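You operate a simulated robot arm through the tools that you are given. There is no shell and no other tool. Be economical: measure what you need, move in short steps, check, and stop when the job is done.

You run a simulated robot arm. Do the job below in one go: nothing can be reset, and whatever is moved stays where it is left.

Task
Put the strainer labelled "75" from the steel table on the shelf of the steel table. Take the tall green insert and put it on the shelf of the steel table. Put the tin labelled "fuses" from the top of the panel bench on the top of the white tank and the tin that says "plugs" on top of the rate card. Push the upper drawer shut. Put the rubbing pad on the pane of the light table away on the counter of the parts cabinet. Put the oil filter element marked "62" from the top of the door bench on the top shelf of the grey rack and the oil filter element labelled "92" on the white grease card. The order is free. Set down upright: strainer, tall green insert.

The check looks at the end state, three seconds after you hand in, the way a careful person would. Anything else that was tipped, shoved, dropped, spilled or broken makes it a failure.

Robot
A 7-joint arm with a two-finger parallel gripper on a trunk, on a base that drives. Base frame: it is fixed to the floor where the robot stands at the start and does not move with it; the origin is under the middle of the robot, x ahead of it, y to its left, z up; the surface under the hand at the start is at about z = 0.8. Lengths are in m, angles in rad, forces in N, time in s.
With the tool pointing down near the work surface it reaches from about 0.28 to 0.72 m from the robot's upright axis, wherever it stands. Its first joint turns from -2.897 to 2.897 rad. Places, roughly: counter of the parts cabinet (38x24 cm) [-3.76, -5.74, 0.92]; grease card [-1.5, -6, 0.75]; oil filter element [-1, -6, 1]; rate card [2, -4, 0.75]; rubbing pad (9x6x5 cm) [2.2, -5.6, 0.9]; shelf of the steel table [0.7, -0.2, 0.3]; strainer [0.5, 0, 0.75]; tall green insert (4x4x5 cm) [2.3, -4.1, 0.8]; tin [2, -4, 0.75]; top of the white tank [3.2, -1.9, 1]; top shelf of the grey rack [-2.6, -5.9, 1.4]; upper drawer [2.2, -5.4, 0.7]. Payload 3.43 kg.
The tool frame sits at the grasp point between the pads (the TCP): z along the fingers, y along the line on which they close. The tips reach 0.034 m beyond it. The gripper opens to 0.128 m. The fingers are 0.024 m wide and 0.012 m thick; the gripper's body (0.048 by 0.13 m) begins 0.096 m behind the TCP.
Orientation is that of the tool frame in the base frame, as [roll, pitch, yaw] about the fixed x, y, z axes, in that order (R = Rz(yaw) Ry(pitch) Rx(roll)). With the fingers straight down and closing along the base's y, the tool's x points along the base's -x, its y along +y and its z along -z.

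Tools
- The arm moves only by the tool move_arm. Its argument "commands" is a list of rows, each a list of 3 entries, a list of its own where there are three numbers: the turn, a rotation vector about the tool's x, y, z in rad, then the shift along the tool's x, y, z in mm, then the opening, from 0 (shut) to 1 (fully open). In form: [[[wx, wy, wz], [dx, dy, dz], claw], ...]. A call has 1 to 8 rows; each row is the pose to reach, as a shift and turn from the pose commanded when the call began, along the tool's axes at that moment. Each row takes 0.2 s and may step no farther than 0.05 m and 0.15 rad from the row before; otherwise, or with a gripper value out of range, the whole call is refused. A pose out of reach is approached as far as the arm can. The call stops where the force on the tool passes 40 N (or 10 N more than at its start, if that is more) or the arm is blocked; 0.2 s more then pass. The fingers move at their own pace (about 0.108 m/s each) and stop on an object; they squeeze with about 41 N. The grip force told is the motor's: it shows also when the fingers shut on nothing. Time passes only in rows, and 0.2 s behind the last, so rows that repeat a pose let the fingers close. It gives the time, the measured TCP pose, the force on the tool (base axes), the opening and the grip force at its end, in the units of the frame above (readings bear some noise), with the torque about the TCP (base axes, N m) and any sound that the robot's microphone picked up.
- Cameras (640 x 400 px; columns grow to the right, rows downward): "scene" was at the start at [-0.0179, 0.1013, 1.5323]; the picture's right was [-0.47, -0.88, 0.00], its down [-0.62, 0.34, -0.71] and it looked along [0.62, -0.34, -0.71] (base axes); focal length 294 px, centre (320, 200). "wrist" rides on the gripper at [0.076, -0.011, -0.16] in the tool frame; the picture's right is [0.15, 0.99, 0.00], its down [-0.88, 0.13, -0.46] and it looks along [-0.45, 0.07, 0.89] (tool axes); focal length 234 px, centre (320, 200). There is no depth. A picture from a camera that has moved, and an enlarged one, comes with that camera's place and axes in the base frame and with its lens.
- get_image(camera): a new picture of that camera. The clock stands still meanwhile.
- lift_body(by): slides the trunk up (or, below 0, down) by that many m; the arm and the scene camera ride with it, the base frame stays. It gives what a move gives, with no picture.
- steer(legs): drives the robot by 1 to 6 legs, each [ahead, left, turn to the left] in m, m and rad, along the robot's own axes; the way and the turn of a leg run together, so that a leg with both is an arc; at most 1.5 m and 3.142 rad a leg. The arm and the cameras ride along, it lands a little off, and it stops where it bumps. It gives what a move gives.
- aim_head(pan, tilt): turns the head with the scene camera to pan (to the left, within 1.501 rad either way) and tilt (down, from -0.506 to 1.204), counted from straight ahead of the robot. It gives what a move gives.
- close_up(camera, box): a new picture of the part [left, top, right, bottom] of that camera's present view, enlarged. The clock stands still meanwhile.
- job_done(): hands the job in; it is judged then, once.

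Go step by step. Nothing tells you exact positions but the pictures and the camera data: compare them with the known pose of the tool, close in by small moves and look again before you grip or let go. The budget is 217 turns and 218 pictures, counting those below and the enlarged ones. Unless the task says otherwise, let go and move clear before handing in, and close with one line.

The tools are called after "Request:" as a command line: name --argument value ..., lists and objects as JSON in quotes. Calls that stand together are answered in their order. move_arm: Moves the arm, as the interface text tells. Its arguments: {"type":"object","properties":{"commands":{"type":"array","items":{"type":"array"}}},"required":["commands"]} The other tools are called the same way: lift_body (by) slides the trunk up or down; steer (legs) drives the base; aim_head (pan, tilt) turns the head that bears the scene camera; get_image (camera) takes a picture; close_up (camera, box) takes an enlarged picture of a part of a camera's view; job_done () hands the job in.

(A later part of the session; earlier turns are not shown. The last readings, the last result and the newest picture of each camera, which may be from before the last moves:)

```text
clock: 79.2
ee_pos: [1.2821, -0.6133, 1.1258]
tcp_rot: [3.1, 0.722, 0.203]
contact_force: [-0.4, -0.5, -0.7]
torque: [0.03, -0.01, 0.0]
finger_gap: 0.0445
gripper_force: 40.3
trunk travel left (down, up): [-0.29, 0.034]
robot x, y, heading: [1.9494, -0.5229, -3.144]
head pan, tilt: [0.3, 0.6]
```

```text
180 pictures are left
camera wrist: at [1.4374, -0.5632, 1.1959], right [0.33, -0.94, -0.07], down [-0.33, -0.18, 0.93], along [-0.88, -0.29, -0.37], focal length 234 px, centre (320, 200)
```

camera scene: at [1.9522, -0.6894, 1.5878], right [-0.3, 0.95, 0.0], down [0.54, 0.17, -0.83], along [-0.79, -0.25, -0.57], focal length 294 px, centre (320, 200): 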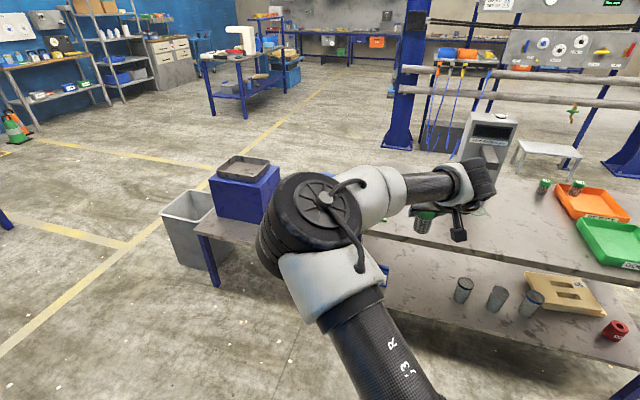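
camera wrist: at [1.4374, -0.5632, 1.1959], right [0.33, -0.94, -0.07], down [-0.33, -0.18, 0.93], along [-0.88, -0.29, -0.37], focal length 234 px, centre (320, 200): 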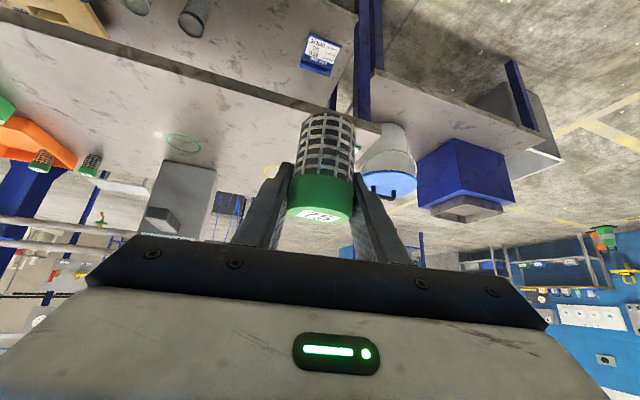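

Correcting the small orientation error and pulling the hand back a little, then driving up to the table edge.

Request:
move_arm --commands '[[[0.02, -0.03, 0], [23, 7, -23], 0.2], [[0.042, -0.063, 0], [46, 14, -46], 0.2], [[0.042, -0.063, 0], [69, 20, -69], 0.2], [[0.042, -0.063, 0], [69, 20, -69], 0.2]]'

Request:
steer --legs '[[0, -0.165, 0], [0.5, 0, 0]]'

Request:
get_image --camera "wrist"

Request:
get_image --camera "scene"

```text
clock: 80.2
ee_pos: [1.3817, -0.6067, 1.1344]
tcp_rot: [-3.141, 0.786, 0.2]
contact_force: [0.3, -0.3, -0.9]
torque: [0.04, 0.02, 0.04]
finger_gap: 0.0448
gripper_force: 40.8
trunk travel left (down, up): [-0.29, 0.034]
robot x, y, heading: [1.9473, -0.5214, -3.143]
head pan, tilt: [0.3, 0.6]
```

```text
clock: 85.0
ee_pos: [0.8847, -0.4464, 1.1337]
tcp_rot: [-3.141, 0.785, 0.208]
contact_force: [0.9, 0.2, -0.9]
torque: [0.03, -0.05, 0.02]
finger_gap: 0.0446
gripper_force: 40.9
trunk travel left (down, up): [-0.29, 0.034]
robot x, y, heading: [1.4489, -0.3542, -3.127]
head pan, tilt: [0.3, 0.6]
```

```text
179 pictures are left
camera wrist: at [1.0455, -0.4015, 1.1938], right [0.31, -0.95, -0.1], down [-0.27, -0.19, 0.94], along [-0.91, -0.26, -0.31], focal length 234 px, centre (320, 200)
```

wrist: 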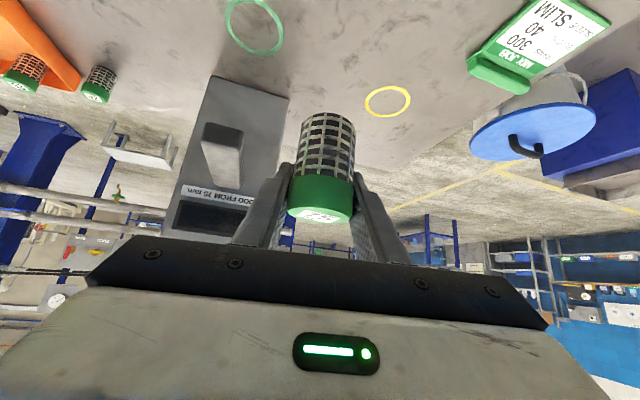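

```text
178 pictures are left
camera scene: at [1.4562, -0.5249, 1.5879], right [-0.3, 0.95, 0.0], down [0.54, 0.17, -0.82], along [-0.79, -0.25, -0.57], focal length 294 px, centre (320, 200)
```

scene: 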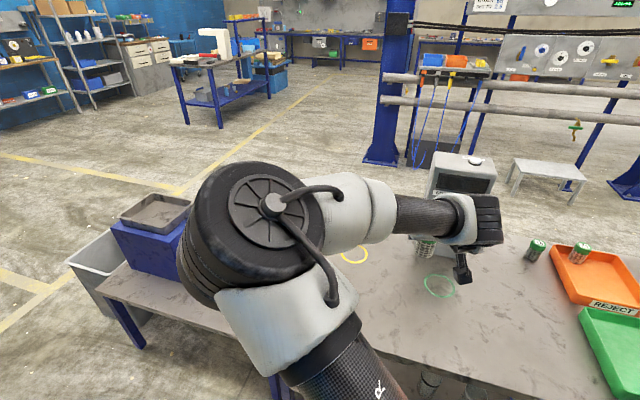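

Lowering the trunk to bring the strainer just above the table, then setting it down.

Request:
lift_body --by -0.26

Request:
move_arm --commands '[[[0, 0, 0], [6, 0, 6], 0.2], [[0, 0, 0], [12, 0, 12], 0.2], [[0, 0, 0], [16, 0, 16], 0.2]]'

Request:
get_image --camera "wrist"

```text
clock: 87.7
ee_pos: [0.8851, -0.4468, 0.8743]
tcp_rot: [3.141, 0.787, 0.209]
contact_force: [0.5, -0.6, -1.9]
torque: [0.0, 0.01, 0.01]
finger_gap: 0.0448
gripper_force: 41.0
trunk travel left (down, up): [-0.03, 0.294]
robot x, y, heading: [1.4485, -0.3589, -3.13]
head pan, tilt: [0.3, 0.6]
```

```text
clock: 88.5
ee_pos: [0.8856, -0.4466, 0.8523]
tcp_rot: [3.141, 0.787, 0.207]
contact_force: [0.6, 0.9, -1.0]
torque: [-0.05, 0.01, -0.05]
finger_gap: 0.0447
gripper_force: 41.3
trunk travel left (down, up): [-0.03, 0.294]
robot x, y, heading: [1.4459, -0.3594, -3.132]
head pan, tilt: [0.3, 0.6]
```

```text
177 pictures are left
camera wrist: at [1.0459, -0.402, 0.9118], right [0.3, -0.95, -0.1], down [-0.27, -0.19, 0.94], along [-0.91, -0.26, -0.31], focal length 234 px, centre (320, 200)
```

wrist: 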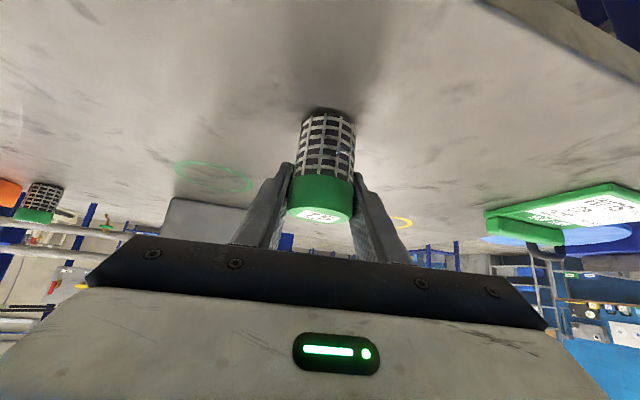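

Almost touching; lowering in millimetre steps until contact.

Request:
move_arm --commands '[[[0, 0, 0], [0.7, 0, 0.7], 0.2], [[0, 0, 0], [1.4, 0, 1.4], 0.2]]'

```text
clock: 89.1
ee_pos: [0.8839, -0.4458, 0.8513]
tcp_rot: [-3.142, 0.788, 0.205]
contact_force: [3.6, 0.0, 10.6]
torque: [0.19, -0.29, -0.03]
finger_gap: 0.0446
gripper_force: 41.2
trunk travel left (down, up): [-0.03, 0.294]
robot x, y, heading: [1.4482, -0.358, -3.131]
head pan, tilt: [0.3, 0.6]
```

Contact. Opening and backing off along the approach line.

Request:
move_arm --commands '[[[0, 0, 0], [-0.5, 0, -0.5], 0.4], [[0, 0, 0], [-0.5, 0, -0.5], 0.65], [[0, 0, 0], [-0.5, 0, -0.5], 0.65], [[0, 0, 0], [0, 0, -40], 0.65], [[0, 0, 0], [0, 0, -85], 0.65], [[0, 0, 0], [0, 0, -130], 0.65], [[0, 0, 0], [0, 0, -170], 0.65]]'

Request:
get_image --camera "wrist"

Request:
get_image --camera "scene"

```text
clock: 90.9
ee_pos: [1.0005, -0.3474, 0.9735]
tcp_rot: [-3.06, 0.786, 0.094]
contact_force: [0.3, 0.2, 0.5]
torque: [-0.02, -0.01, 0.01]
finger_gap: 0.0832
gripper_force: 0.0
trunk travel left (down, up): [-0.03, 0.294]
robot x, y, heading: [1.4468, -0.3571, -3.125]
head pan, tilt: [0.3, 0.6]
stopped in row 7: the arm was blocked; the commanded pose is now the measured one
```

```text
176 pictures are left
camera wrist: at [1.1674, -0.3348, 1.0333], right [0.14, -0.98, -0.16], down [-0.29, -0.2, 0.94], along [-0.95, -0.08, -0.31], focal length 234 px, centre (320, 200)
```

wrist: 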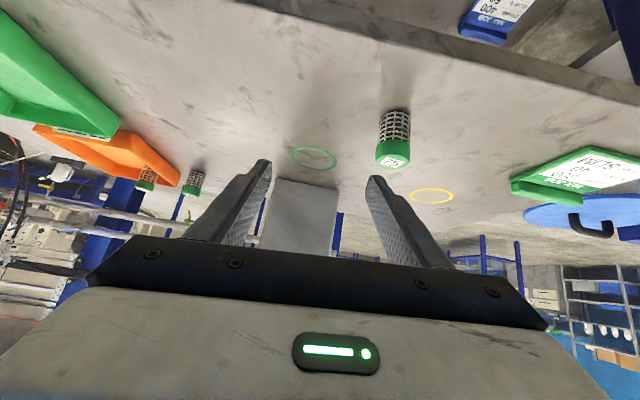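

```text
175 pictures are left
camera scene: at [1.4621, -0.5357, 1.3242], right [-0.43, 0.9, 0.0], down [0.54, 0.26, -0.8], along [-0.72, -0.35, -0.6], focal length 294 px, centre (320, 200)
```

scene: 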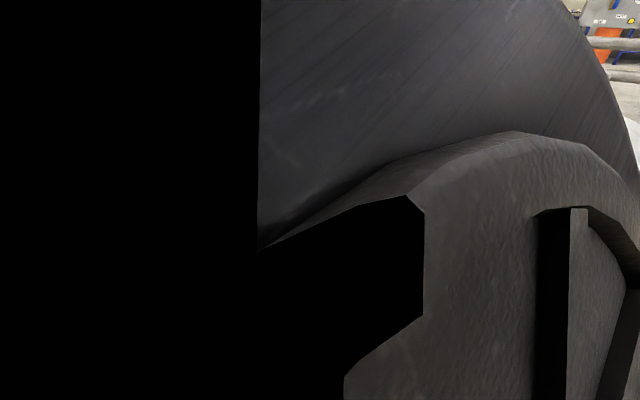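

The strainer stands safely, but the elbow bumped the head again. I'll swing the head out of the way and bring the tool to vertical.

Request:
aim_head --pan 1.45 --tilt 0.6

Request:
move_arm --commands '[[[-0.012, 0.113, -0.005], [-13, 4, -3], 0.65], [[-0.024, 0.225, -0.01], [-26, 8, -6], 0.65], [[-0.035, 0.337, -0.014], [-39, 11, -8], 0.65], [[-0.047, 0.449, -0.018], [-53, 14, -11], 0.65], [[-0.058, 0.561, -0.023], [-67, 18, -13], 0.65], [[-0.07, 0.673, -0.028], [-80, 22, -16], 0.65], [[-0.0816, 0.786, -0.032], [-94, 25, -19], 0.65]]'

Request:
get_image --camera "wrist"

Request:
get_image --camera "scene"

```text
clock: 92.2
ee_pos: [1.0007, -0.3517, 0.9759]
tcp_rot: [-3.047, 0.789, 0.109]
contact_force: [0.0, -0.5, 1.0]
torque: [-0.03, 0.0, -0.01]
finger_gap: 0.0834
gripper_force: 0.0
trunk travel left (down, up): [-0.03, 0.294]
robot x, y, heading: [1.4518, -0.3557, -3.132]
head pan, tilt: [1.45, 0.6]
```

```text
clock: 93.8
ee_pos: [0.9486, -0.3804, 1.0526]
tcp_rot: [3.14, 0.0, 0.099]
contact_force: [0.8, 0.2, -0.5]
torque: [0.01, 0.02, -0.02]
finger_gap: 0.0833
gripper_force: 0.1
trunk travel left (down, up): [-0.03, 0.294]
robot x, y, heading: [1.4459, -0.3617, -3.132]
head pan, tilt: [1.45, 0.6]
```

```text
174 pictures are left
camera wrist: at [1.0231, -0.362, 1.2129], right [0.24, -0.97, 0.0], down [-0.86, -0.22, 0.46], along [-0.44, -0.12, -0.89], focal length 234 px, centre (320, 200)
```

wrist: 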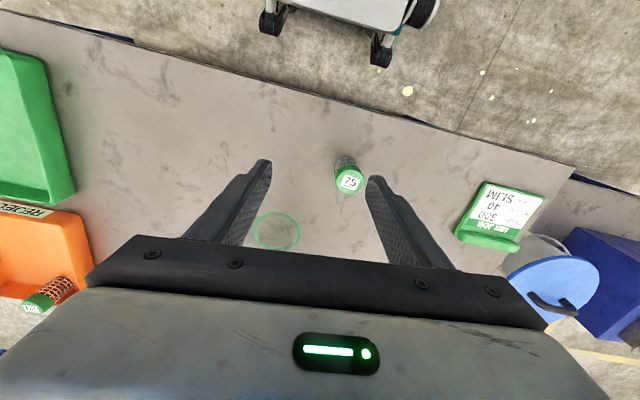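

```text
173 pictures are left
camera scene: at [1.531, -0.5858, 1.3279], right [-0.99, 0.11, 0.0], down [0.06, 0.56, -0.83], along [-0.09, -0.82, -0.56], focal length 294 px, centre (320, 200)
```

scene: 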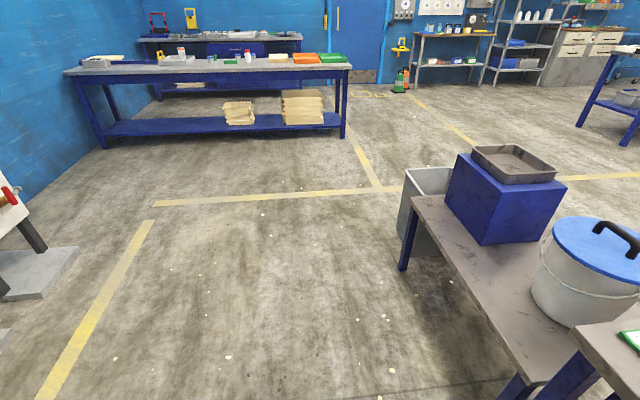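

Vertical now, elbow settled. Moving above the strainer and checking.

Request:
move_arm --commands '[[[0, 0, 0], [-25, 22, 10], 0.65], [[0, 0, 0], [-50, 45, 30], 0.65], [[0, 0, 0], [-67, 59, 70], 0.65], [[0, 0, 0], [-67, 59, 110], 0.65]]'

Request:
get_image --camera "wrist"

```text
clock: 94.8
ee_pos: [0.8849, -0.4466, 0.9459]
tcp_rot: [3.138, 0.004, 0.1]
contact_force: [-0.4, 0.4, 1.0]
torque: [-0.03, 0.01, 0.01]
finger_gap: 0.083
gripper_force: 0.1
trunk travel left (down, up): [-0.03, 0.294]
robot x, y, heading: [1.4492, -0.3607, -3.132]
head pan, tilt: [1.45, 0.6]
```

```text
172 pictures are left
camera wrist: at [0.9603, -0.4281, 1.1048], right [0.24, -0.97, 0.0], down [-0.86, -0.22, 0.46], along [-0.44, -0.11, -0.89], focal length 234 px, centre (320, 200)
```

wrist: 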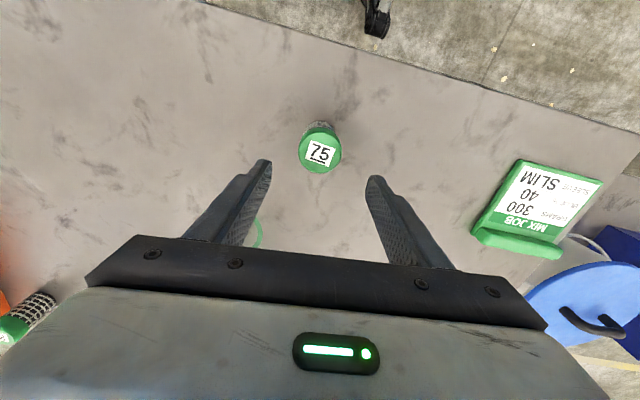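

Aligned within a centimetre; correcting 8 mm and going down to grip only the cap.

Request:
move_arm --commands '[[[0, 0, 0], [8, 0, 30], 0.65], [[0, 0, 0], [8, 0, 60], 0.65], [[0, 0, 0], [8, 0, 71], 0.65], [[0, 0, 0], [8, 0, 71], 0.45], [[0, 0, 0], [8, 0, 71], 0.3], [[0, 0, 0], [8, 0, 71], 0.25], [[0, 0, 0], [8, 0, 71], 0.25]]'

Request:
get_image --camera "wrist"

```text
clock: 96.5
ee_pos: [0.8958, -0.4475, 0.8727]
tcp_rot: [3.137, 0.0, 0.1]
contact_force: [0.2, 0.0, 0.3]
torque: [0.03, -0.01, -0.01]
finger_gap: 0.0442
gripper_force: 41.2
trunk travel left (down, up): [-0.03, 0.294]
robot x, y, heading: [1.4501, -0.3558, -3.133]
head pan, tilt: [1.45, 0.6]
```

```text
171 pictures are left
camera wrist: at [0.9706, -0.4283, 1.0323], right [0.24, -0.97, 0.0], down [-0.86, -0.22, 0.46], along [-0.44, -0.11, -0.89], focal length 234 px, centre (320, 200)
```

wrist: 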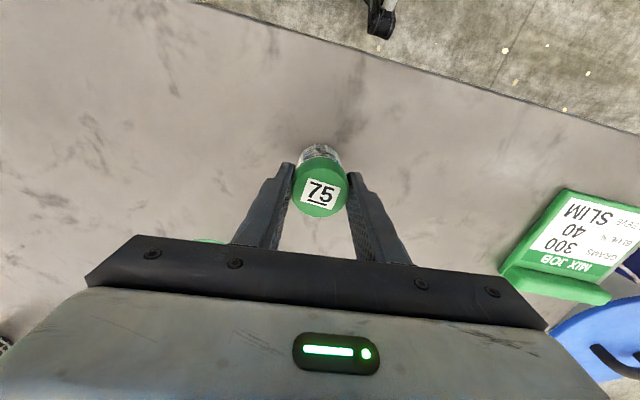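

Gripped on the cap. Lifting, backing away, then testing the low reach with a vertical hand.

Request:
move_arm --commands '[[[0, 0, 0], [0, 0, -40], 0.25], [[0, 0, 0], [0, 0, -80], 0.25]]'

Request:
steer --legs '[[-0.45, 0, 0]]'

Request:
lift_body --by -0.03

Request:
move_arm --commands '[[[0, 0, 0], [0, 0, 48], 0.25], [[0, 0, 0], [0, 0, 96], 0.25], [[0, 0, 0], [0, 0, 144], 0.25], [[0, 0, 0], [0, 0, 192], 0.25], [[0, 0, 0], [0, 0, 240], 0.25], [[0, 0, 0], [0, 0, 288], 0.25], [[0, 0, 0], [0, 0, 336], 0.25], [[0, 0, 0], [0, 0, 384], 0.25]]'

Request:
move_arm --commands '[[[0, 0, 0], [0, 0, 30], 0.25], [[0, 0, 0], [0, 0, 70], 0.25], [[0, 0, 0], [0, 0, 70], 0.25]]'

Request:
get_image --camera "wrist"

```text
clock: 97.0
ee_pos: [0.8945, -0.4481, 0.9523]
tcp_rot: [3.138, 0.004, 0.101]
contact_force: [0.4, -0.3, -0.5]
torque: [0.03, 0.0, 0.0]
finger_gap: 0.0441
gripper_force: 40.8
trunk travel left (down, up): [-0.03, 0.294]
robot x, y, heading: [1.4484, -0.3604, -3.133]
head pan, tilt: [1.45, 0.6]
```

```text
clock: 99.8
ee_pos: [1.3422, -0.4466, 0.9525]
tcp_rot: [3.138, 0.001, 0.105]
contact_force: [0.1, 0.3, -0.8]
torque: [-0.02, -0.02, 0.0]
finger_gap: 0.0441
gripper_force: 40.8
trunk travel left (down, up): [-0.03, 0.294]
robot x, y, heading: [1.8966, -0.3522, -3.13]
head pan, tilt: [1.45, 0.6]
```

```text
clock: 100.5
ee_pos: [1.3417, -0.4471, 0.9218]
tcp_rot: [3.138, 0.002, 0.105]
contact_force: [-0.1, 0.2, -1.8]
torque: [0.03, 0.02, 0.0]
finger_gap: 0.0441
gripper_force: 41.3
trunk travel left (down, up): [0.0, 0.324]
robot x, y, heading: [1.8966, -0.351, -3.129]
head pan, tilt: [1.45, 0.6]
```

```text
clock: 102.3
ee_pos: [1.3413, -0.4451, 0.5356]
tcp_rot: [3.139, 0.004, 0.103]
contact_force: [-0.2, 0.8, 0.2]
torque: [-0.01, 0.01, 0.0]
finger_gap: 0.0442
gripper_force: 41.0
trunk travel left (down, up): [0.0, 0.324]
robot x, y, heading: [1.8935, -0.3555, -3.126]
head pan, tilt: [1.45, 0.6]
```

```text
clock: 103.1
ee_pos: [1.3411, -0.446, 0.4683]
tcp_rot: [3.139, 0.001, 0.104]
contact_force: [-0.5, -0.8, -0.8]
torque: [-0.01, 0.03, 0.01]
finger_gap: 0.0444
gripper_force: 40.8
trunk travel left (down, up): [0.0, 0.324]
robot x, y, heading: [1.8934, -0.3541, -3.124]
head pan, tilt: [1.45, 0.6]
```

```text
170 pictures are left
camera wrist: at [1.4155, -0.426, 0.6278], right [0.25, -0.97, 0.0], down [-0.86, -0.22, 0.46], along [-0.44, -0.12, -0.89], focal length 234 px, centre (320, 200)
```

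wrist: 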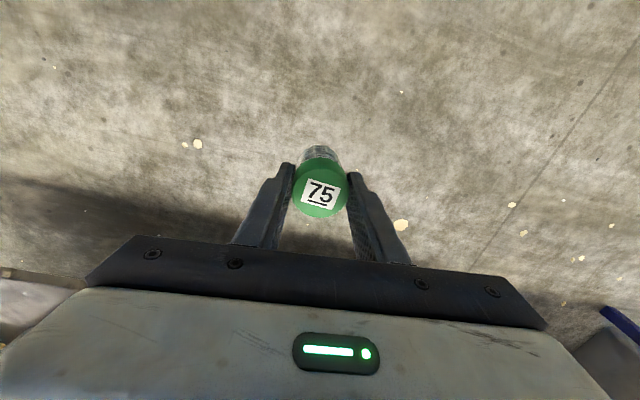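

Reached 0.47 with no trouble. Continuing down in small steps, watching for the limit.

Request:
move_arm --commands '[[[0, 0, 0], [0, 0, 30], 0.25], [[0, 0, 0], [0, 0, 60], 0.25], [[0, 0, 0], [0, 0, 80], 0.25], [[0, 0, 0], [0, 0, 100], 0.25], [[0, 0, 0], [0, 0, 115], 0.25]]'

Request:
aim_head --pan 0.5 --tilt 0.8

Request:
get_image --camera "scene"

```text
clock: 104.3
ee_pos: [1.3409, -0.4443, 0.4297]
tcp_rot: [3.138, 0.001, 0.105]
contact_force: [-0.5, -0.1, -0.5]
torque: [-0.02, -0.02, 0.03]
finger_gap: 0.0442
gripper_force: 41.3
out of reach, approached as far as the arm can: row 2, 3, 4, 5
trunk travel left (down, up): [0.0, 0.324]
robot x, y, heading: [1.8943, -0.3591, -3.13]
head pan, tilt: [1.45, 0.6]
```

```text
clock: 105.5
ee_pos: [1.3422, -0.4449, 0.4283]
tcp_rot: [3.14, 0.003, 0.103]
contact_force: [-0.6, 0.6, -0.7]
torque: [-0.02, 0.03, -0.01]
finger_gap: 0.0443
gripper_force: 40.7
trunk travel left (down, up): [0.0, 0.324]
robot x, y, heading: [1.8917, -0.3542, -3.124]
head pan, tilt: [0.499, 0.799]
```

```text
169 pictures are left
camera scene: at [1.9164, -0.5322, 1.281], right [-0.49, 0.87, 0.0], down [0.62, 0.35, -0.7], along [-0.61, -0.34, -0.72], focal length 294 px, centre (320, 200)
```

scene: 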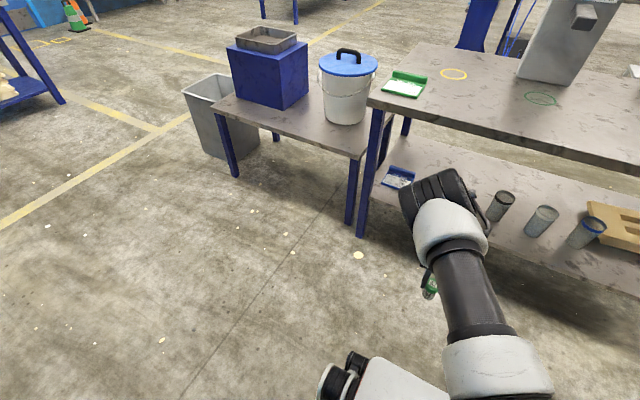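

The limit here is z≈0.43. I need the shelf height exactly, so I'll zoom in to triangulate with the earlier view.

Request:
close_up --camera "scene" --box '[360, 100, 640, 280]'

```text
2.22 times, centred on (500, 190) of scene
camera zoom: at [1.9164, -0.5322, 1.281], right [-0.49, 0.87, 0.0], down [0.62, 0.35, -0.7], along [-0.61, -0.34, -0.72], focal length 654 px, centre (-80, 222)
```

zoom: 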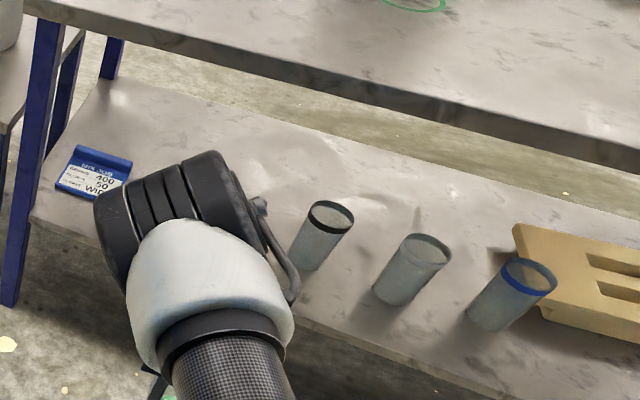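

The shelf surface works out nearer z≈0.335, with its edge at x≈0.955, so I need the TCP at about 0.41. The elbow is swivelled left, which costs depth; I'll swing the hand to the arm's own plane and see how low it gets.

Request:
move_arm --commands '[[[0, 0, -0.075], [19, 27, -13], 0.25], [[0, 0, -0.15], [38, 54, -26], 0.25], [[0, 0, -0.225], [57, 81, -39], 0.25], [[0, 0, -0.3], [76, 108, -52], 0.25], [[0, 0, -0.375], [95, 135, -65], 0.25], [[0, 0, -0.45], [114, 162, -76], 0.25]]'

Request:
move_arm --commands '[[[0, 0, 0], [0, 0, 20], 0.25], [[0, 0, 0], [0, 0, 40], 0.25], [[0, 0, 0], [0, 0, 60], 0.25]]'

Request:
get_image --camera "scene"

```text
clock: 106.9
ee_pos: [1.4749, -0.5949, 0.5041]
tcp_rot: [3.14, 0.005, 0.555]
contact_force: [0.6, 0.2, -1.5]
torque: [0.02, -0.02, 0.04]
finger_gap: 0.0441
gripper_force: 41.4
trunk travel left (down, up): [0.0, 0.324]
robot x, y, heading: [1.8925, -0.3548, -3.125]
head pan, tilt: [0.499, 0.799]
```

```text
clock: 107.7
ee_pos: [1.4724, -0.5979, 0.4421]
tcp_rot: [3.141, 0.002, 0.555]
contact_force: [-0.8, -0.1, -1.1]
torque: [-0.02, 0.0, -0.01]
finger_gap: 0.0442
gripper_force: 41.2
trunk travel left (down, up): [0.0, 0.324]
robot x, y, heading: [1.8937, -0.352, -3.129]
head pan, tilt: [0.499, 0.799]
```

```text
167 pictures are left
camera scene: at [1.9165, -0.5321, 1.2811], right [-0.49, 0.87, 0.0], down [0.62, 0.35, -0.7], along [-0.61, -0.34, -0.72], focal length 294 px, centre (320, 200)
```

scene: 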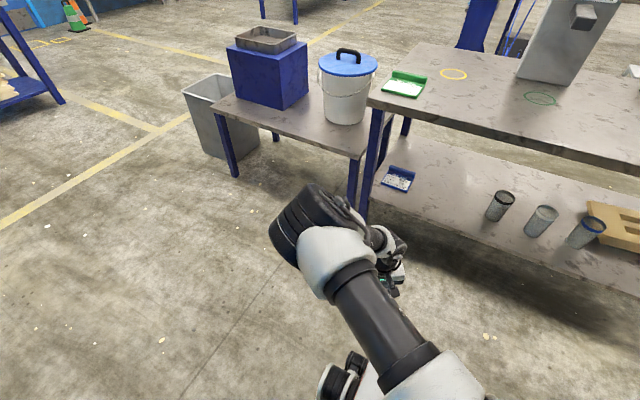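

Elbow swung with it. Continuing down to find the minimum here.

Request:
move_arm --commands '[[[0, 0, 0], [0, 0, 15], 0.25], [[0, 0, 0], [0, 0, 30], 0.25], [[0, 0, 0], [0, 0, 45], 0.25], [[0, 0, 0], [0, 0, 60], 0.25], [[0, 0, 0], [0, 0, 70], 0.25]]'

Request:
get_image --camera "scene"

```text
clock: 108.9
ee_pos: [1.4785, -0.5929, 0.4047]
tcp_rot: [3.14, 0.006, 0.555]
contact_force: [-0.8, 0.4, -0.6]
torque: [0.01, -0.01, 0.0]
finger_gap: 0.0441
gripper_force: 40.8
out of reach, approached as far as the arm can: row 3, 4, 5
trunk travel left (down, up): [0.0, 0.324]
robot x, y, heading: [1.8934, -0.3533, -3.128]
head pan, tilt: [0.499, 0.799]
```

```text
166 pictures are left
camera scene: at [1.9164, -0.5321, 1.281], right [-0.49, 0.87, 0.0], down [0.62, 0.35, -0.7], along [-0.61, -0.34, -0.72], focal length 294 px, centre (320, 200)
```

scene: 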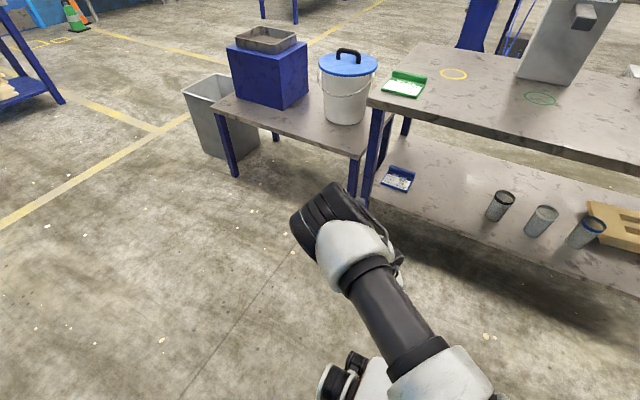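

Vertical minimum is about 0.405. To get under the table's overhang I need a modest forward tilt, so I'll test how low the hand gets with a 0.35 rad tilt and a bit more radius.

Request:
move_arm --commands '[[[0, -0.07, 0], [-10, 0, -20], 0.25], [[0, -0.14, 0], [-25, 0, -40], 0.25], [[0, -0.21, 0], [-40, 0, -55], 0.25], [[0, -0.28, 0], [-60, 0, -65], 0.25], [[0, -0.35, 0], [-80, 0, -75], 0.25]]'

Request:
move_arm --commands '[[[0, 0, 0], [7, 0, 19], 0.25], [[0, 0, 0], [14, 0, 38], 0.25], [[0, 0, 0], [21, 0, 57], 0.25], [[0, 0, 0], [28, 0, 75], 0.25], [[0, 0, 0], [34, 0, 94], 0.25], [[0, 0, 0], [41, 0, 112], 0.25]]'

Request:
get_image --camera "scene"

```text
clock: 110.1
ee_pos: [1.4113, -0.6359, 0.4805]
tcp_rot: [3.138, 0.354, 0.556]
contact_force: [-0.3, -0.5, -0.6]
torque: [0.05, -0.02, 0.0]
finger_gap: 0.0441
gripper_force: 40.9
trunk travel left (down, up): [0.0, 0.324]
robot x, y, heading: [1.8931, -0.3539, -3.129]
head pan, tilt: [0.499, 0.799]
```

```text
clock: 111.5
ee_pos: [1.411, -0.6361, 0.4185]
tcp_rot: [3.14, 0.353, 0.553]
contact_force: [0.6, 0.2, -0.5]
torque: [0.04, -0.02, 0.0]
finger_gap: 0.0442
gripper_force: 41.5
out of reach, approached as far as the arm can: row 4, 5, 6
trunk travel left (down, up): [0.0, 0.324]
robot x, y, heading: [1.8926, -0.3522, -3.126]
head pan, tilt: [0.499, 0.799]
```

```text
165 pictures are left
camera scene: at [1.9164, -0.5321, 1.281], right [-0.49, 0.87, 0.0], down [0.62, 0.35, -0.7], along [-0.61, -0.34, -0.72], focal length 294 px, centre (320, 200)
```

scene: 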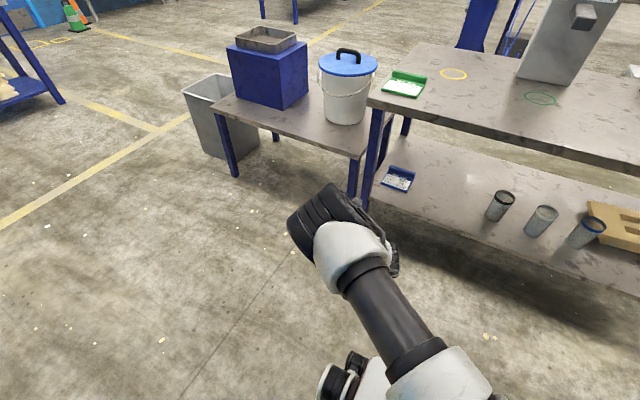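

z=0.4185 with a 0.35 tilt is just enough for a cap grip. I'll test a slightly longer reach (forearm leaning in, clear of the table edge).

Request:
move_arm --commands '[[[0, -0.035, 0], [-41, 0, -17], 0.25], [[0, -0.07, 0], [-82, 0, -34], 0.25], [[0, -0.07, 0], [-82, 0, -34], 0.25]]'

Request:
move_arm --commands '[[[0, 0, 0], [4, 0, 9], 0.25], [[0, 0, 0], [8, 0, 18], 0.25], [[0, 0, 0], [12, 0, 27], 0.25], [[0, 0, 0], [16, 0, 36], 0.25], [[0, 0, 0], [20, 0, 45], 0.25], [[0, 0, 0], [20, 0, 45], 0.25]]'

Request:
aim_head --pan 1.2 --tilt 1.0

Request:
get_image --camera "scene"

```text
clock: 112.3
ee_pos: [1.3542, -0.6657, 0.4797]
tcp_rot: [3.136, 0.421, 0.554]
contact_force: [-0.9, -0.1, -0.5]
torque: [0.01, -0.03, 0.0]
finger_gap: 0.0441
gripper_force: 41.2
trunk travel left (down, up): [0.0, 0.324]
robot x, y, heading: [1.8954, -0.3524, -3.126]
head pan, tilt: [0.499, 0.799]
```

```text
clock: 113.7
ee_pos: [1.3567, -0.6661, 0.4365]
tcp_rot: [3.14, 0.422, 0.554]
contact_force: [-0.5, -0.3, -0.9]
torque: [0.01, -0.04, -0.01]
finger_gap: 0.0443
gripper_force: 41.4
out of reach, approached as far as the arm can: row 5, 6
trunk travel left (down, up): [0.0, 0.324]
robot x, y, heading: [1.8918, -0.3553, -3.128]
head pan, tilt: [0.499, 0.799]
```

```text
clock: 114.8
ee_pos: [1.3567, -0.6663, 0.4352]
tcp_rot: [3.14, 0.422, 0.553]
contact_force: [-1.0, -0.8, -0.6]
torque: [0.03, -0.04, -0.02]
finger_gap: 0.0442
gripper_force: 41.2
trunk travel left (down, up): [0.0, 0.324]
robot x, y, heading: [1.8961, -0.357, -3.129]
head pan, tilt: [1.201, 1.0]
```

```text
164 pictures are left
camera scene: at [1.9623, -0.5578, 1.2659], right [-0.94, 0.35, 0.0], down [0.29, 0.79, -0.54], along [-0.19, -0.51, -0.84], focal length 294 px, centre (320, 200)
```

scene: 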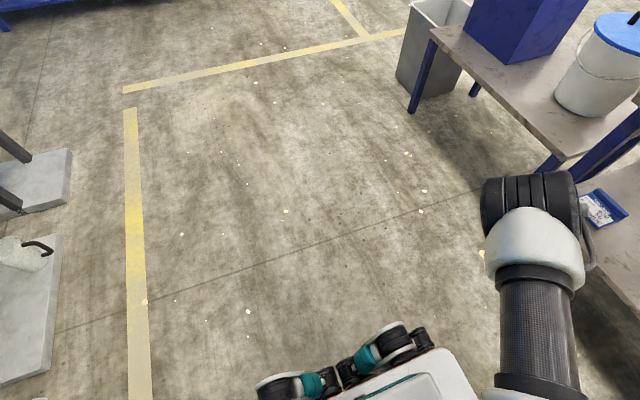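

With these limits a cap grip at roughly 0.38 tilt should work. I'll raise the arm to vertical, turn the robot so the arm plane faces the table squarely, put the strainer down on the table top and regrip it with that tilt.

Request:
move_arm --commands '[[[0, 0.0525, 0], [-14, 0, -44], 0.25], [[0, 0.105, 0], [-28, 0, -88], 0.25], [[0, 0.1575, 0], [-42, 0, -132], 0.25], [[0, 0.21, 0], [-56, 0, -176], 0.25], [[0, 0.2625, 0], [-70, 0, -220], 0.25], [[0, 0.315, 0], [-84, 0, -264], 0.25], [[0, 0.3675, 0], [-98, 0, -308], 0.25], [[0, 0.42, 0], [-112, 0, -352], 0.25]]'

Request:
move_arm --commands '[[[0, 0, 0], [0, 0, -48], 0.25], [[0, 0, 0], [0, 0, -96], 0.25], [[0, 0, 0], [0, 0, -144], 0.25], [[0, 0, 0], [0, 0, -180], 0.25]]'

Request:
steer --legs '[[0, 0, -0.52]]'

Request:
aim_head --pan 0.9 --tilt 0.8

Request:
get_image --camera "scene"

```text
clock: 116.6
ee_pos: [1.3917, -0.6436, 0.8039]
tcp_rot: [3.139, 0.002, 0.555]
contact_force: [0.0, -0.2, -1.2]
torque: [0.03, -0.04, -0.03]
finger_gap: 0.0442
gripper_force: 40.9
trunk travel left (down, up): [0.0, 0.324]
robot x, y, heading: [1.892, -0.3553, -3.128]
head pan, tilt: [1.201, 1.0]
```

```text
clock: 117.6
ee_pos: [1.393, -0.6431, 0.9826]
tcp_rot: [3.138, 0.004, 0.552]
contact_force: [0.7, -0.1, -1.3]
torque: [0.03, 0.0, -0.03]
finger_gap: 0.044
gripper_force: 41.0
trunk travel left (down, up): [0.0, 0.324]
robot x, y, heading: [1.8917, -0.3554, -3.127]
head pan, tilt: [1.201, 1.0]
```

```text
clock: 119.5
ee_pos: [1.3166, -0.3562, 0.9818]
tcp_rot: [3.14, 0.004, 0.036]
contact_force: [-0.2, 0.6, -0.8]
torque: [-0.01, 0.03, 0.0]
finger_gap: 0.0441
gripper_force: 40.8
trunk travel left (down, up): [0.0, 0.324]
robot x, y, heading: [1.8944, -0.3547, 2.64]
head pan, tilt: [1.201, 1.0]
```

```text
clock: 120.3
ee_pos: [1.3151, -0.3571, 0.9817]
tcp_rot: [3.14, 0.003, 0.035]
contact_force: [-0.3, -0.2, -1.7]
torque: [-0.02, 0.02, 0.0]
finger_gap: 0.0441
gripper_force: 41.4
trunk travel left (down, up): [0.0, 0.324]
robot x, y, heading: [1.8965, -0.3522, 2.637]
head pan, tilt: [0.901, 0.799]
```

```text
163 pictures are left
camera scene: at [1.8312, -0.5509, 1.281], right [-0.39, 0.92, 0.0], down [0.66, 0.28, -0.7], along [-0.64, -0.27, -0.72], focal length 294 px, centre (320, 200)
```

scene: 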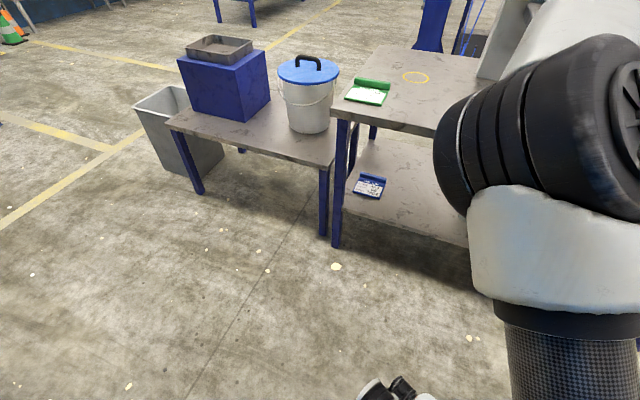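

Arm plane is square to the table now. Driving in diagonally so the strainer hangs over the table edge area.

Request:
steer --legs '[[0.306, 0.334, 0]]'

Request:
get_image --camera "wrist"

```text
clock: 124.1
ee_pos: [0.8907, -0.514, 0.9819]
tcp_rot: [3.138, 0.004, 0.042]
contact_force: [0.0, -0.1, -0.6]
torque: [0.01, -0.04, 0.01]
finger_gap: 0.044
gripper_force: 41.3
trunk travel left (down, up): [0.0, 0.324]
robot x, y, heading: [1.4677, -0.5082, 2.643]
head pan, tilt: [0.901, 0.799]
```

```text
162 pictures are left
camera wrist: at [0.9671, -0.4996, 1.1409], right [0.19, -0.98, 0.0], down [-0.87, -0.17, 0.46], along [-0.45, -0.09, -0.89], focal length 234 px, centre (320, 200)
```

wrist: 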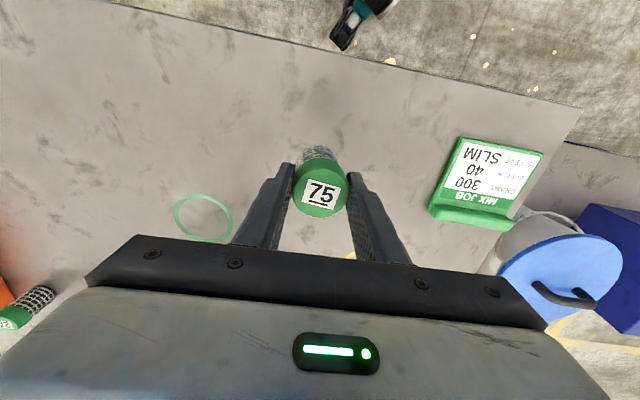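

Lowering to set the strainer on the table, with small final steps.

Request:
move_arm --commands '[[[0, 0, 0], [0, 0, 45], 0.25], [[0, 0, 0], [0, 0, 85], 0.25], [[0, 0, 0], [0, 0, 102], 0.25], [[0, 0, 0], [0, 0, 106], 0.25]]'

Request:
move_arm --commands '[[[0, 0, 0], [0, 0, 1], 0.25], [[0, 0, 0], [0, 0, 2], 0.25]]'

```text
clock: 125.1
ee_pos: [0.8907, -0.5162, 0.8757]
tcp_rot: [3.139, 0.004, 0.042]
contact_force: [0.5, 0.5, -1.2]
torque: [-0.02, 0.01, 0.01]
finger_gap: 0.044
gripper_force: 40.6
trunk travel left (down, up): [0.0, 0.324]
robot x, y, heading: [1.4686, -0.5111, 2.642]
head pan, tilt: [0.901, 0.799]
```

```text
clock: 125.7
ee_pos: [0.89, -0.514, 0.8739]
tcp_rot: [3.14, 0.002, 0.042]
contact_force: [-0.5, -0.4, 3.5]
torque: [-0.11, -0.03, 0.0]
finger_gap: 0.0442
gripper_force: 41.7
trunk travel left (down, up): [0.0, 0.324]
robot x, y, heading: [1.4692, -0.5041, 2.641]
head pan, tilt: [0.901, 0.799]
```

Contact felt. Releasing, lifting clear, then tilting the hand 0.38 rad above the strainer.

Request:
move_arm --commands '[[[0, 0, 0], [0, 0, 0], 0.45], [[0, 0, 0], [0, 0, 0], 0.65], [[0, 0, 0], [0, 0, -40], 0.65], [[0, 0, 0], [0, 0, -80], 0.65], [[0, -0.127, 0], [3, 0, -84], 0.65], [[0, -0.254, 0], [6, 0, -84], 0.65], [[0, -0.38, 0], [10, 0, -84], 0.65]]'

Request:
get_image --camera "wrist"

```text
clock: 127.3
ee_pos: [0.901, -0.5148, 0.9562]
tcp_rot: [3.139, 0.384, 0.042]
contact_force: [-0.3, 0.6, 0.2]
torque: [-0.01, 0.0, -0.03]
finger_gap: 0.0832
gripper_force: 0.0
trunk travel left (down, up): [0.0, 0.324]
robot x, y, heading: [1.4688, -0.5062, 2.643]
head pan, tilt: [0.901, 0.799]
```

```text
161 pictures are left
camera wrist: at [1.0305, -0.498, 1.076], right [0.18, -0.98, -0.05], down [-0.64, -0.16, 0.75], along [-0.75, -0.1, -0.66], focal length 234 px, centre (320, 200)
```

wrist: 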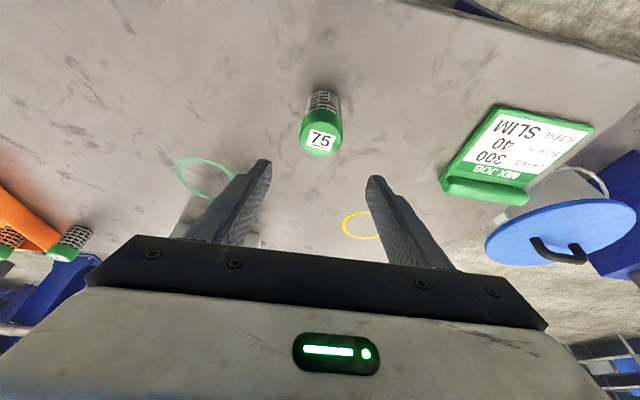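

Aligned. Going straight down 71 mm and gripping the cap with the tips.

Request:
move_arm --commands '[[[0, 0, 0], [13, 0, 33], 0.65], [[0, 0, 0], [26.6, 0, 65.8], 0.65], [[0, 0, 0], [26.6, 0, 65.8], 0.45], [[0, 0, 0], [26.6, 0, 65.8], 0.3], [[0, 0, 0], [26.6, 0, 65.8], 0.25], [[0, 0, 0], [26.6, 0, 65.8], 0.25]]'

Request:
get_image --camera "wrist"

```text
clock: 128.7
ee_pos: [0.8979, -0.5136, 0.8867]
tcp_rot: [3.141, 0.383, 0.039]
contact_force: [-0.8, -0.3, 0.9]
torque: [-0.02, 0.08, 0.0]
finger_gap: 0.0434
gripper_force: 41.6
trunk travel left (down, up): [0.0, 0.324]
robot x, y, heading: [1.4693, -0.5051, 2.644]
head pan, tilt: [0.901, 0.799]
```

```text
160 pictures are left
camera wrist: at [1.0286, -0.4971, 1.0059], right [0.18, -0.98, -0.05], down [-0.64, -0.16, 0.75], along [-0.75, -0.1, -0.66], focal length 234 px, centre (320, 200)
```

wrist: 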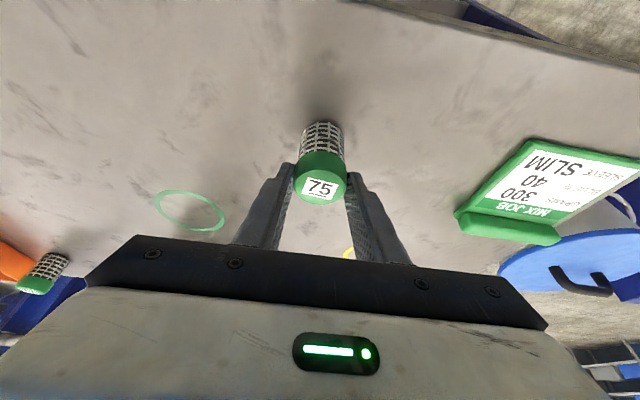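

Cap gripped. Lifting 8 cm and checking that it hangs upright.

Request:
move_arm --commands '[[[0, 0, 0], [-15, 0, -37], 0.25], [[0, 0, 0], [-30, 0, -74], 0.25]]'

Request:
get_image --camera "wrist"

```text
clock: 129.3
ee_pos: [0.9023, -0.5113, 0.9689]
tcp_rot: [3.139, 0.384, 0.04]
contact_force: [0.1, -0.7, -0.9]
torque: [0.02, -0.01, 0.0]
finger_gap: 0.0436
gripper_force: 41.0
trunk travel left (down, up): [0.0, 0.324]
robot x, y, heading: [1.4642, -0.5038, 2.64]
head pan, tilt: [0.901, 0.799]
```

```text
159 pictures are left
camera wrist: at [1.0317, -0.4956, 1.0882], right [0.18, -0.98, -0.05], down [-0.64, -0.16, 0.75], along [-0.75, -0.1, -0.66], focal length 234 px, centre (320, 200)
```

wrist: 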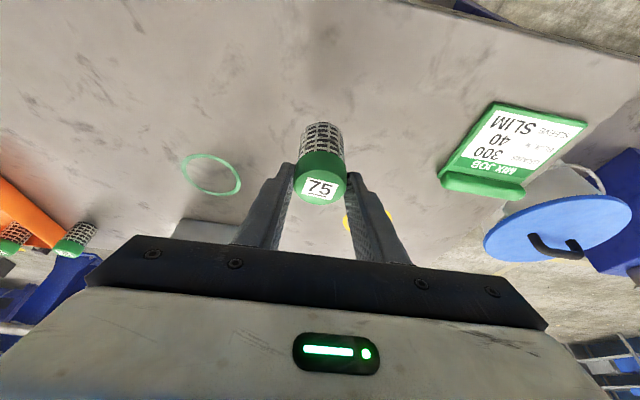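

Hanging upright. Backing out 0.4 m, then lowering in free space.

Request:
steer --legs '[[-0.36, -0.197, 0]]'

Request:
move_arm --commands '[[[0, 0, 0], [17, 0, 43], 0.25], [[0, 0, 0], [34, 0, 86], 0.25], [[0, 0, 0], [51, 0, 129], 0.25], [[0, 0, 0], [68, 0, 172], 0.25], [[0, 0, 0], [86, 0, 215], 0.25], [[0, 0, 0], [103, 0, 258], 0.25], [[0, 0, 0], [120, 0, 301], 0.25], [[0, 0, 0], [138, 0, 343], 0.25]]'

Request:
move_arm --commands '[[[0, 0, 0], [16, 0, 43], 0.25], [[0, 0, 0], [30, 0, 83], 0.25], [[0, 0, 0], [41, 0, 120], 0.25], [[0, 0, 0], [48, 0, 134], 0.25]]'

Request:
get_image --camera "wrist"

Request:
aim_head --pan 1.0 --tilt 0.7

Request:
get_image --camera "scene"

```text
clock: 131.8
ee_pos: [1.3045, -0.5115, 0.9687]
tcp_rot: [3.141, 0.382, 0.04]
contact_force: [0.0, 0.0, -0.7]
torque: [0.05, -0.02, -0.04]
finger_gap: 0.044
gripper_force: 40.9
trunk travel left (down, up): [0.0, 0.324]
robot x, y, heading: [1.8703, -0.5041, 2.642]
head pan, tilt: [0.901, 0.799]
```

```text
clock: 133.7
ee_pos: [1.3015, -0.5127, 0.6009]
tcp_rot: [3.141, 0.386, 0.04]
contact_force: [0.2, 0.3, -0.7]
torque: [0.0, -0.01, -0.01]
finger_gap: 0.0433
gripper_force: 40.7
trunk travel left (down, up): [0.0, 0.324]
robot x, y, heading: [1.8728, -0.508, 2.637]
head pan, tilt: [0.901, 0.799]
```

```text
clock: 134.7
ee_pos: [1.2959, -0.5121, 0.4574]
tcp_rot: [3.139, 0.383, 0.04]
contact_force: [0.0, -0.1, -0.3]
torque: [0.01, -0.04, 0.01]
finger_gap: 0.044
gripper_force: 41.1
trunk travel left (down, up): [0.0, 0.324]
robot x, y, heading: [1.8723, -0.5066, 2.636]
head pan, tilt: [0.901, 0.799]
```

```text
158 pictures are left
camera wrist: at [1.4261, -0.4955, 0.5771], right [0.18, -0.98, -0.05], down [-0.64, -0.16, 0.75], along [-0.75, -0.1, -0.66], focal length 234 px, centre (320, 200)
```

wrist: 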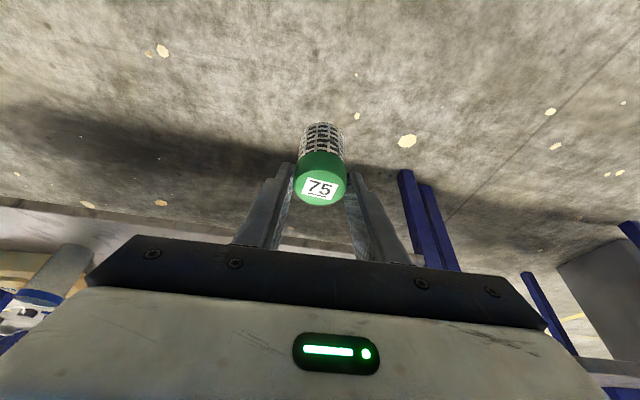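

```text
clock: 135.3
ee_pos: [1.2955, -0.5123, 0.4567]
tcp_rot: [3.14, 0.382, 0.041]
contact_force: [-0.9, -0.4, -0.8]
torque: [0.01, 0.01, -0.01]
finger_gap: 0.0433
gripper_force: 41.3
trunk travel left (down, up): [0.0, 0.324]
robot x, y, heading: [1.8721, -0.5083, 2.638]
head pan, tilt: [1.0, 0.7]
```

```text
157 pictures are left
camera scene: at [1.8095, -0.7144, 1.2892], right [-0.48, 0.88, 0.0], down [0.57, 0.31, -0.76], along [-0.67, -0.37, -0.64], focal length 294 px, centre (320, 200)
```

scene: 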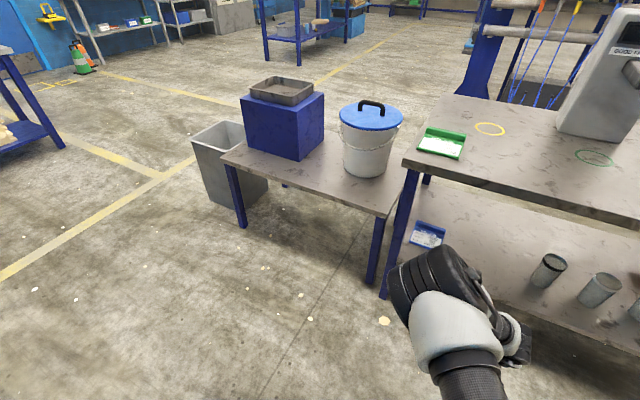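

Strainer bottom is at about z 0.37. Driving in 0.2 m, then looking at the shelf edge with the wrist camera.

Request:
steer --legs '[[0.193, 0.107, 0]]'

Request:
get_image --camera "wrist"

Request:
get_image --camera "scene"

```text
clock: 137.0
ee_pos: [1.0717, -0.5134, 0.4568]
tcp_rot: [3.139, 0.383, 0.044]
contact_force: [0.1, 0.2, -1.2]
torque: [0.0, -0.06, -0.02]
finger_gap: 0.0437
gripper_force: 40.8
trunk travel left (down, up): [0.0, 0.324]
robot x, y, heading: [1.6437, -0.5068, 2.643]
head pan, tilt: [1.0, 0.7]
```

```text
156 pictures are left
camera wrist: at [1.2012, -0.497, 0.5774], right [0.18, -0.98, -0.05], down [-0.64, -0.16, 0.75], along [-0.75, -0.1, -0.66], focal length 234 px, centre (320, 200)
```

wrist: 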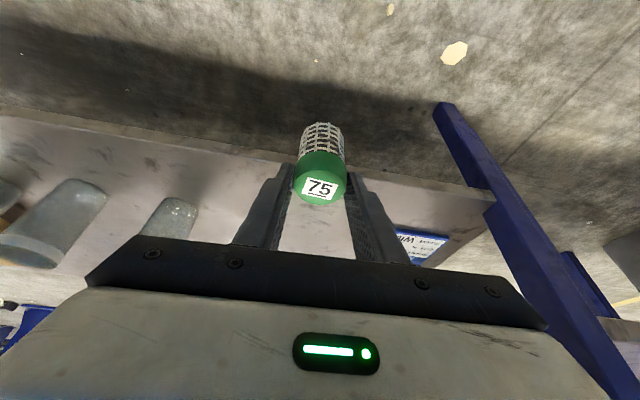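

```text
155 pictures are left
camera scene: at [1.5858, -0.7141, 1.2893], right [-0.48, 0.88, 0.0], down [0.56, 0.31, -0.76], along [-0.67, -0.37, -0.64], focal length 294 px, centre (320, 200)
```

scene: 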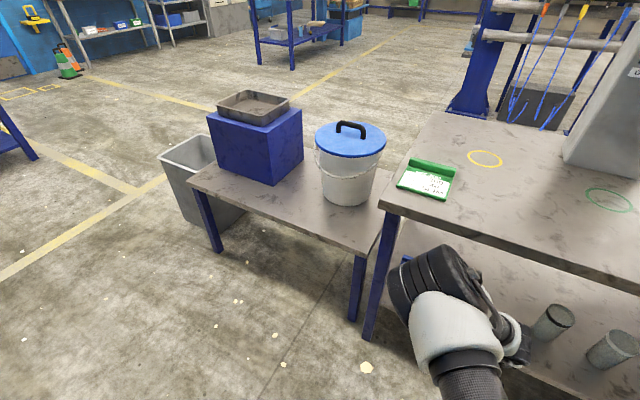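

I'll zoom on the shelf edge in both cameras to fix its height and position.

Request:
close_up --camera "wrist" --box '[150, 100, 310, 220]'

Request:
close_up --camera "wrist" --box '[380, 90, 540, 260]'

Request:
close_up --camera "scene" --box '[340, 180, 500, 340]'

Request:
close_up --camera "scene" --box '[480, 280, 640, 400]'

```text
3.33 times, centred on (230, 160) of wrist
camera zoom: at [1.2012, -0.497, 0.5774], right [0.18, -0.98, -0.05], down [-0.64, -0.16, 0.75], along [-0.75, -0.1, -0.66], focal length 781 px, centre (620, 333)
```

zoom: 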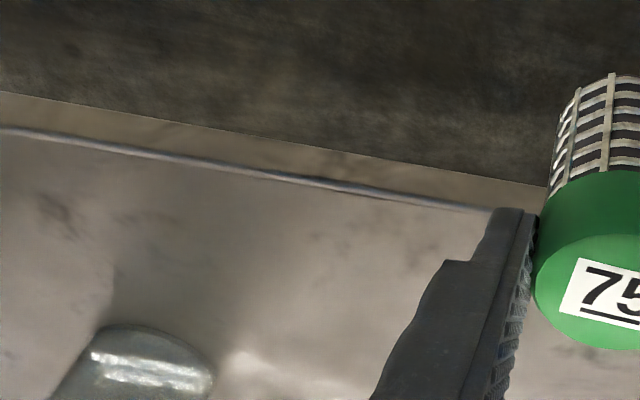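

```text
2.35 times, centred on (460, 175) of wrist
camera zoom: at [1.2012, -0.497, 0.5774], right [0.18, -0.98, -0.05], down [-0.64, -0.16, 0.75], along [-0.75, -0.1, -0.66], focal length 551 px, centre (-9, 259)
```

zoom: 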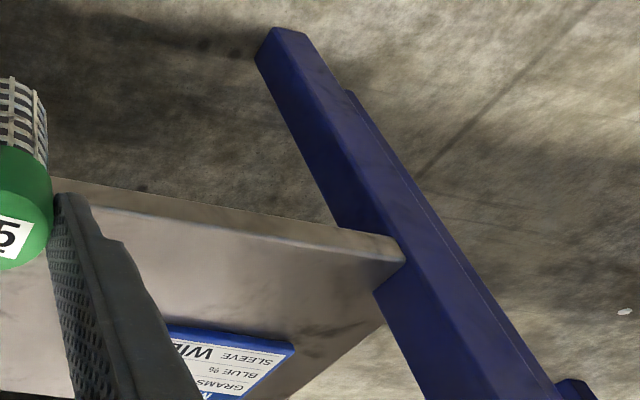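

```text
2.50 times, centred on (420, 260) of scene
camera zoom: at [1.5858, -0.7141, 1.2893], right [-0.48, 0.88, 0.0], down [0.56, 0.31, -0.76], along [-0.67, -0.37, -0.64], focal length 736 px, centre (70, 50)
```

zoom: 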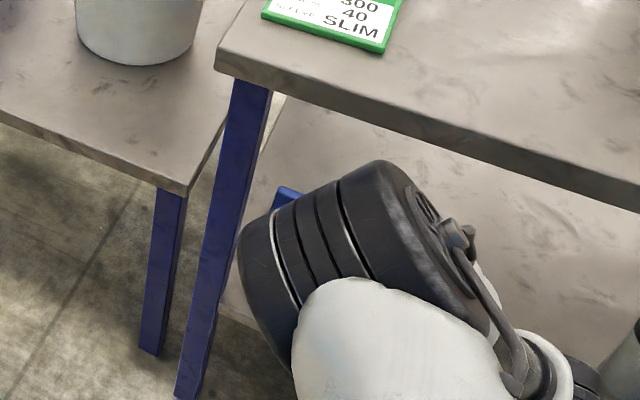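

```text
3.33 times, centred on (560, 340) of scene
camera zoom: at [1.5858, -0.7141, 1.2893], right [-0.48, 0.88, 0.0], down [0.56, 0.31, -0.76], along [-0.67, -0.37, -0.64], focal length 981 px, centre (-480, -267)
```

zoom: 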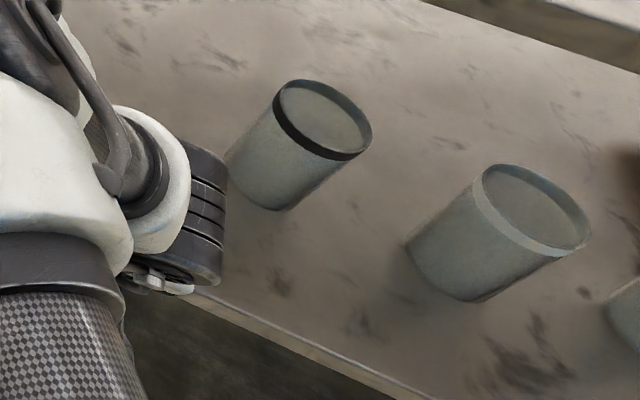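

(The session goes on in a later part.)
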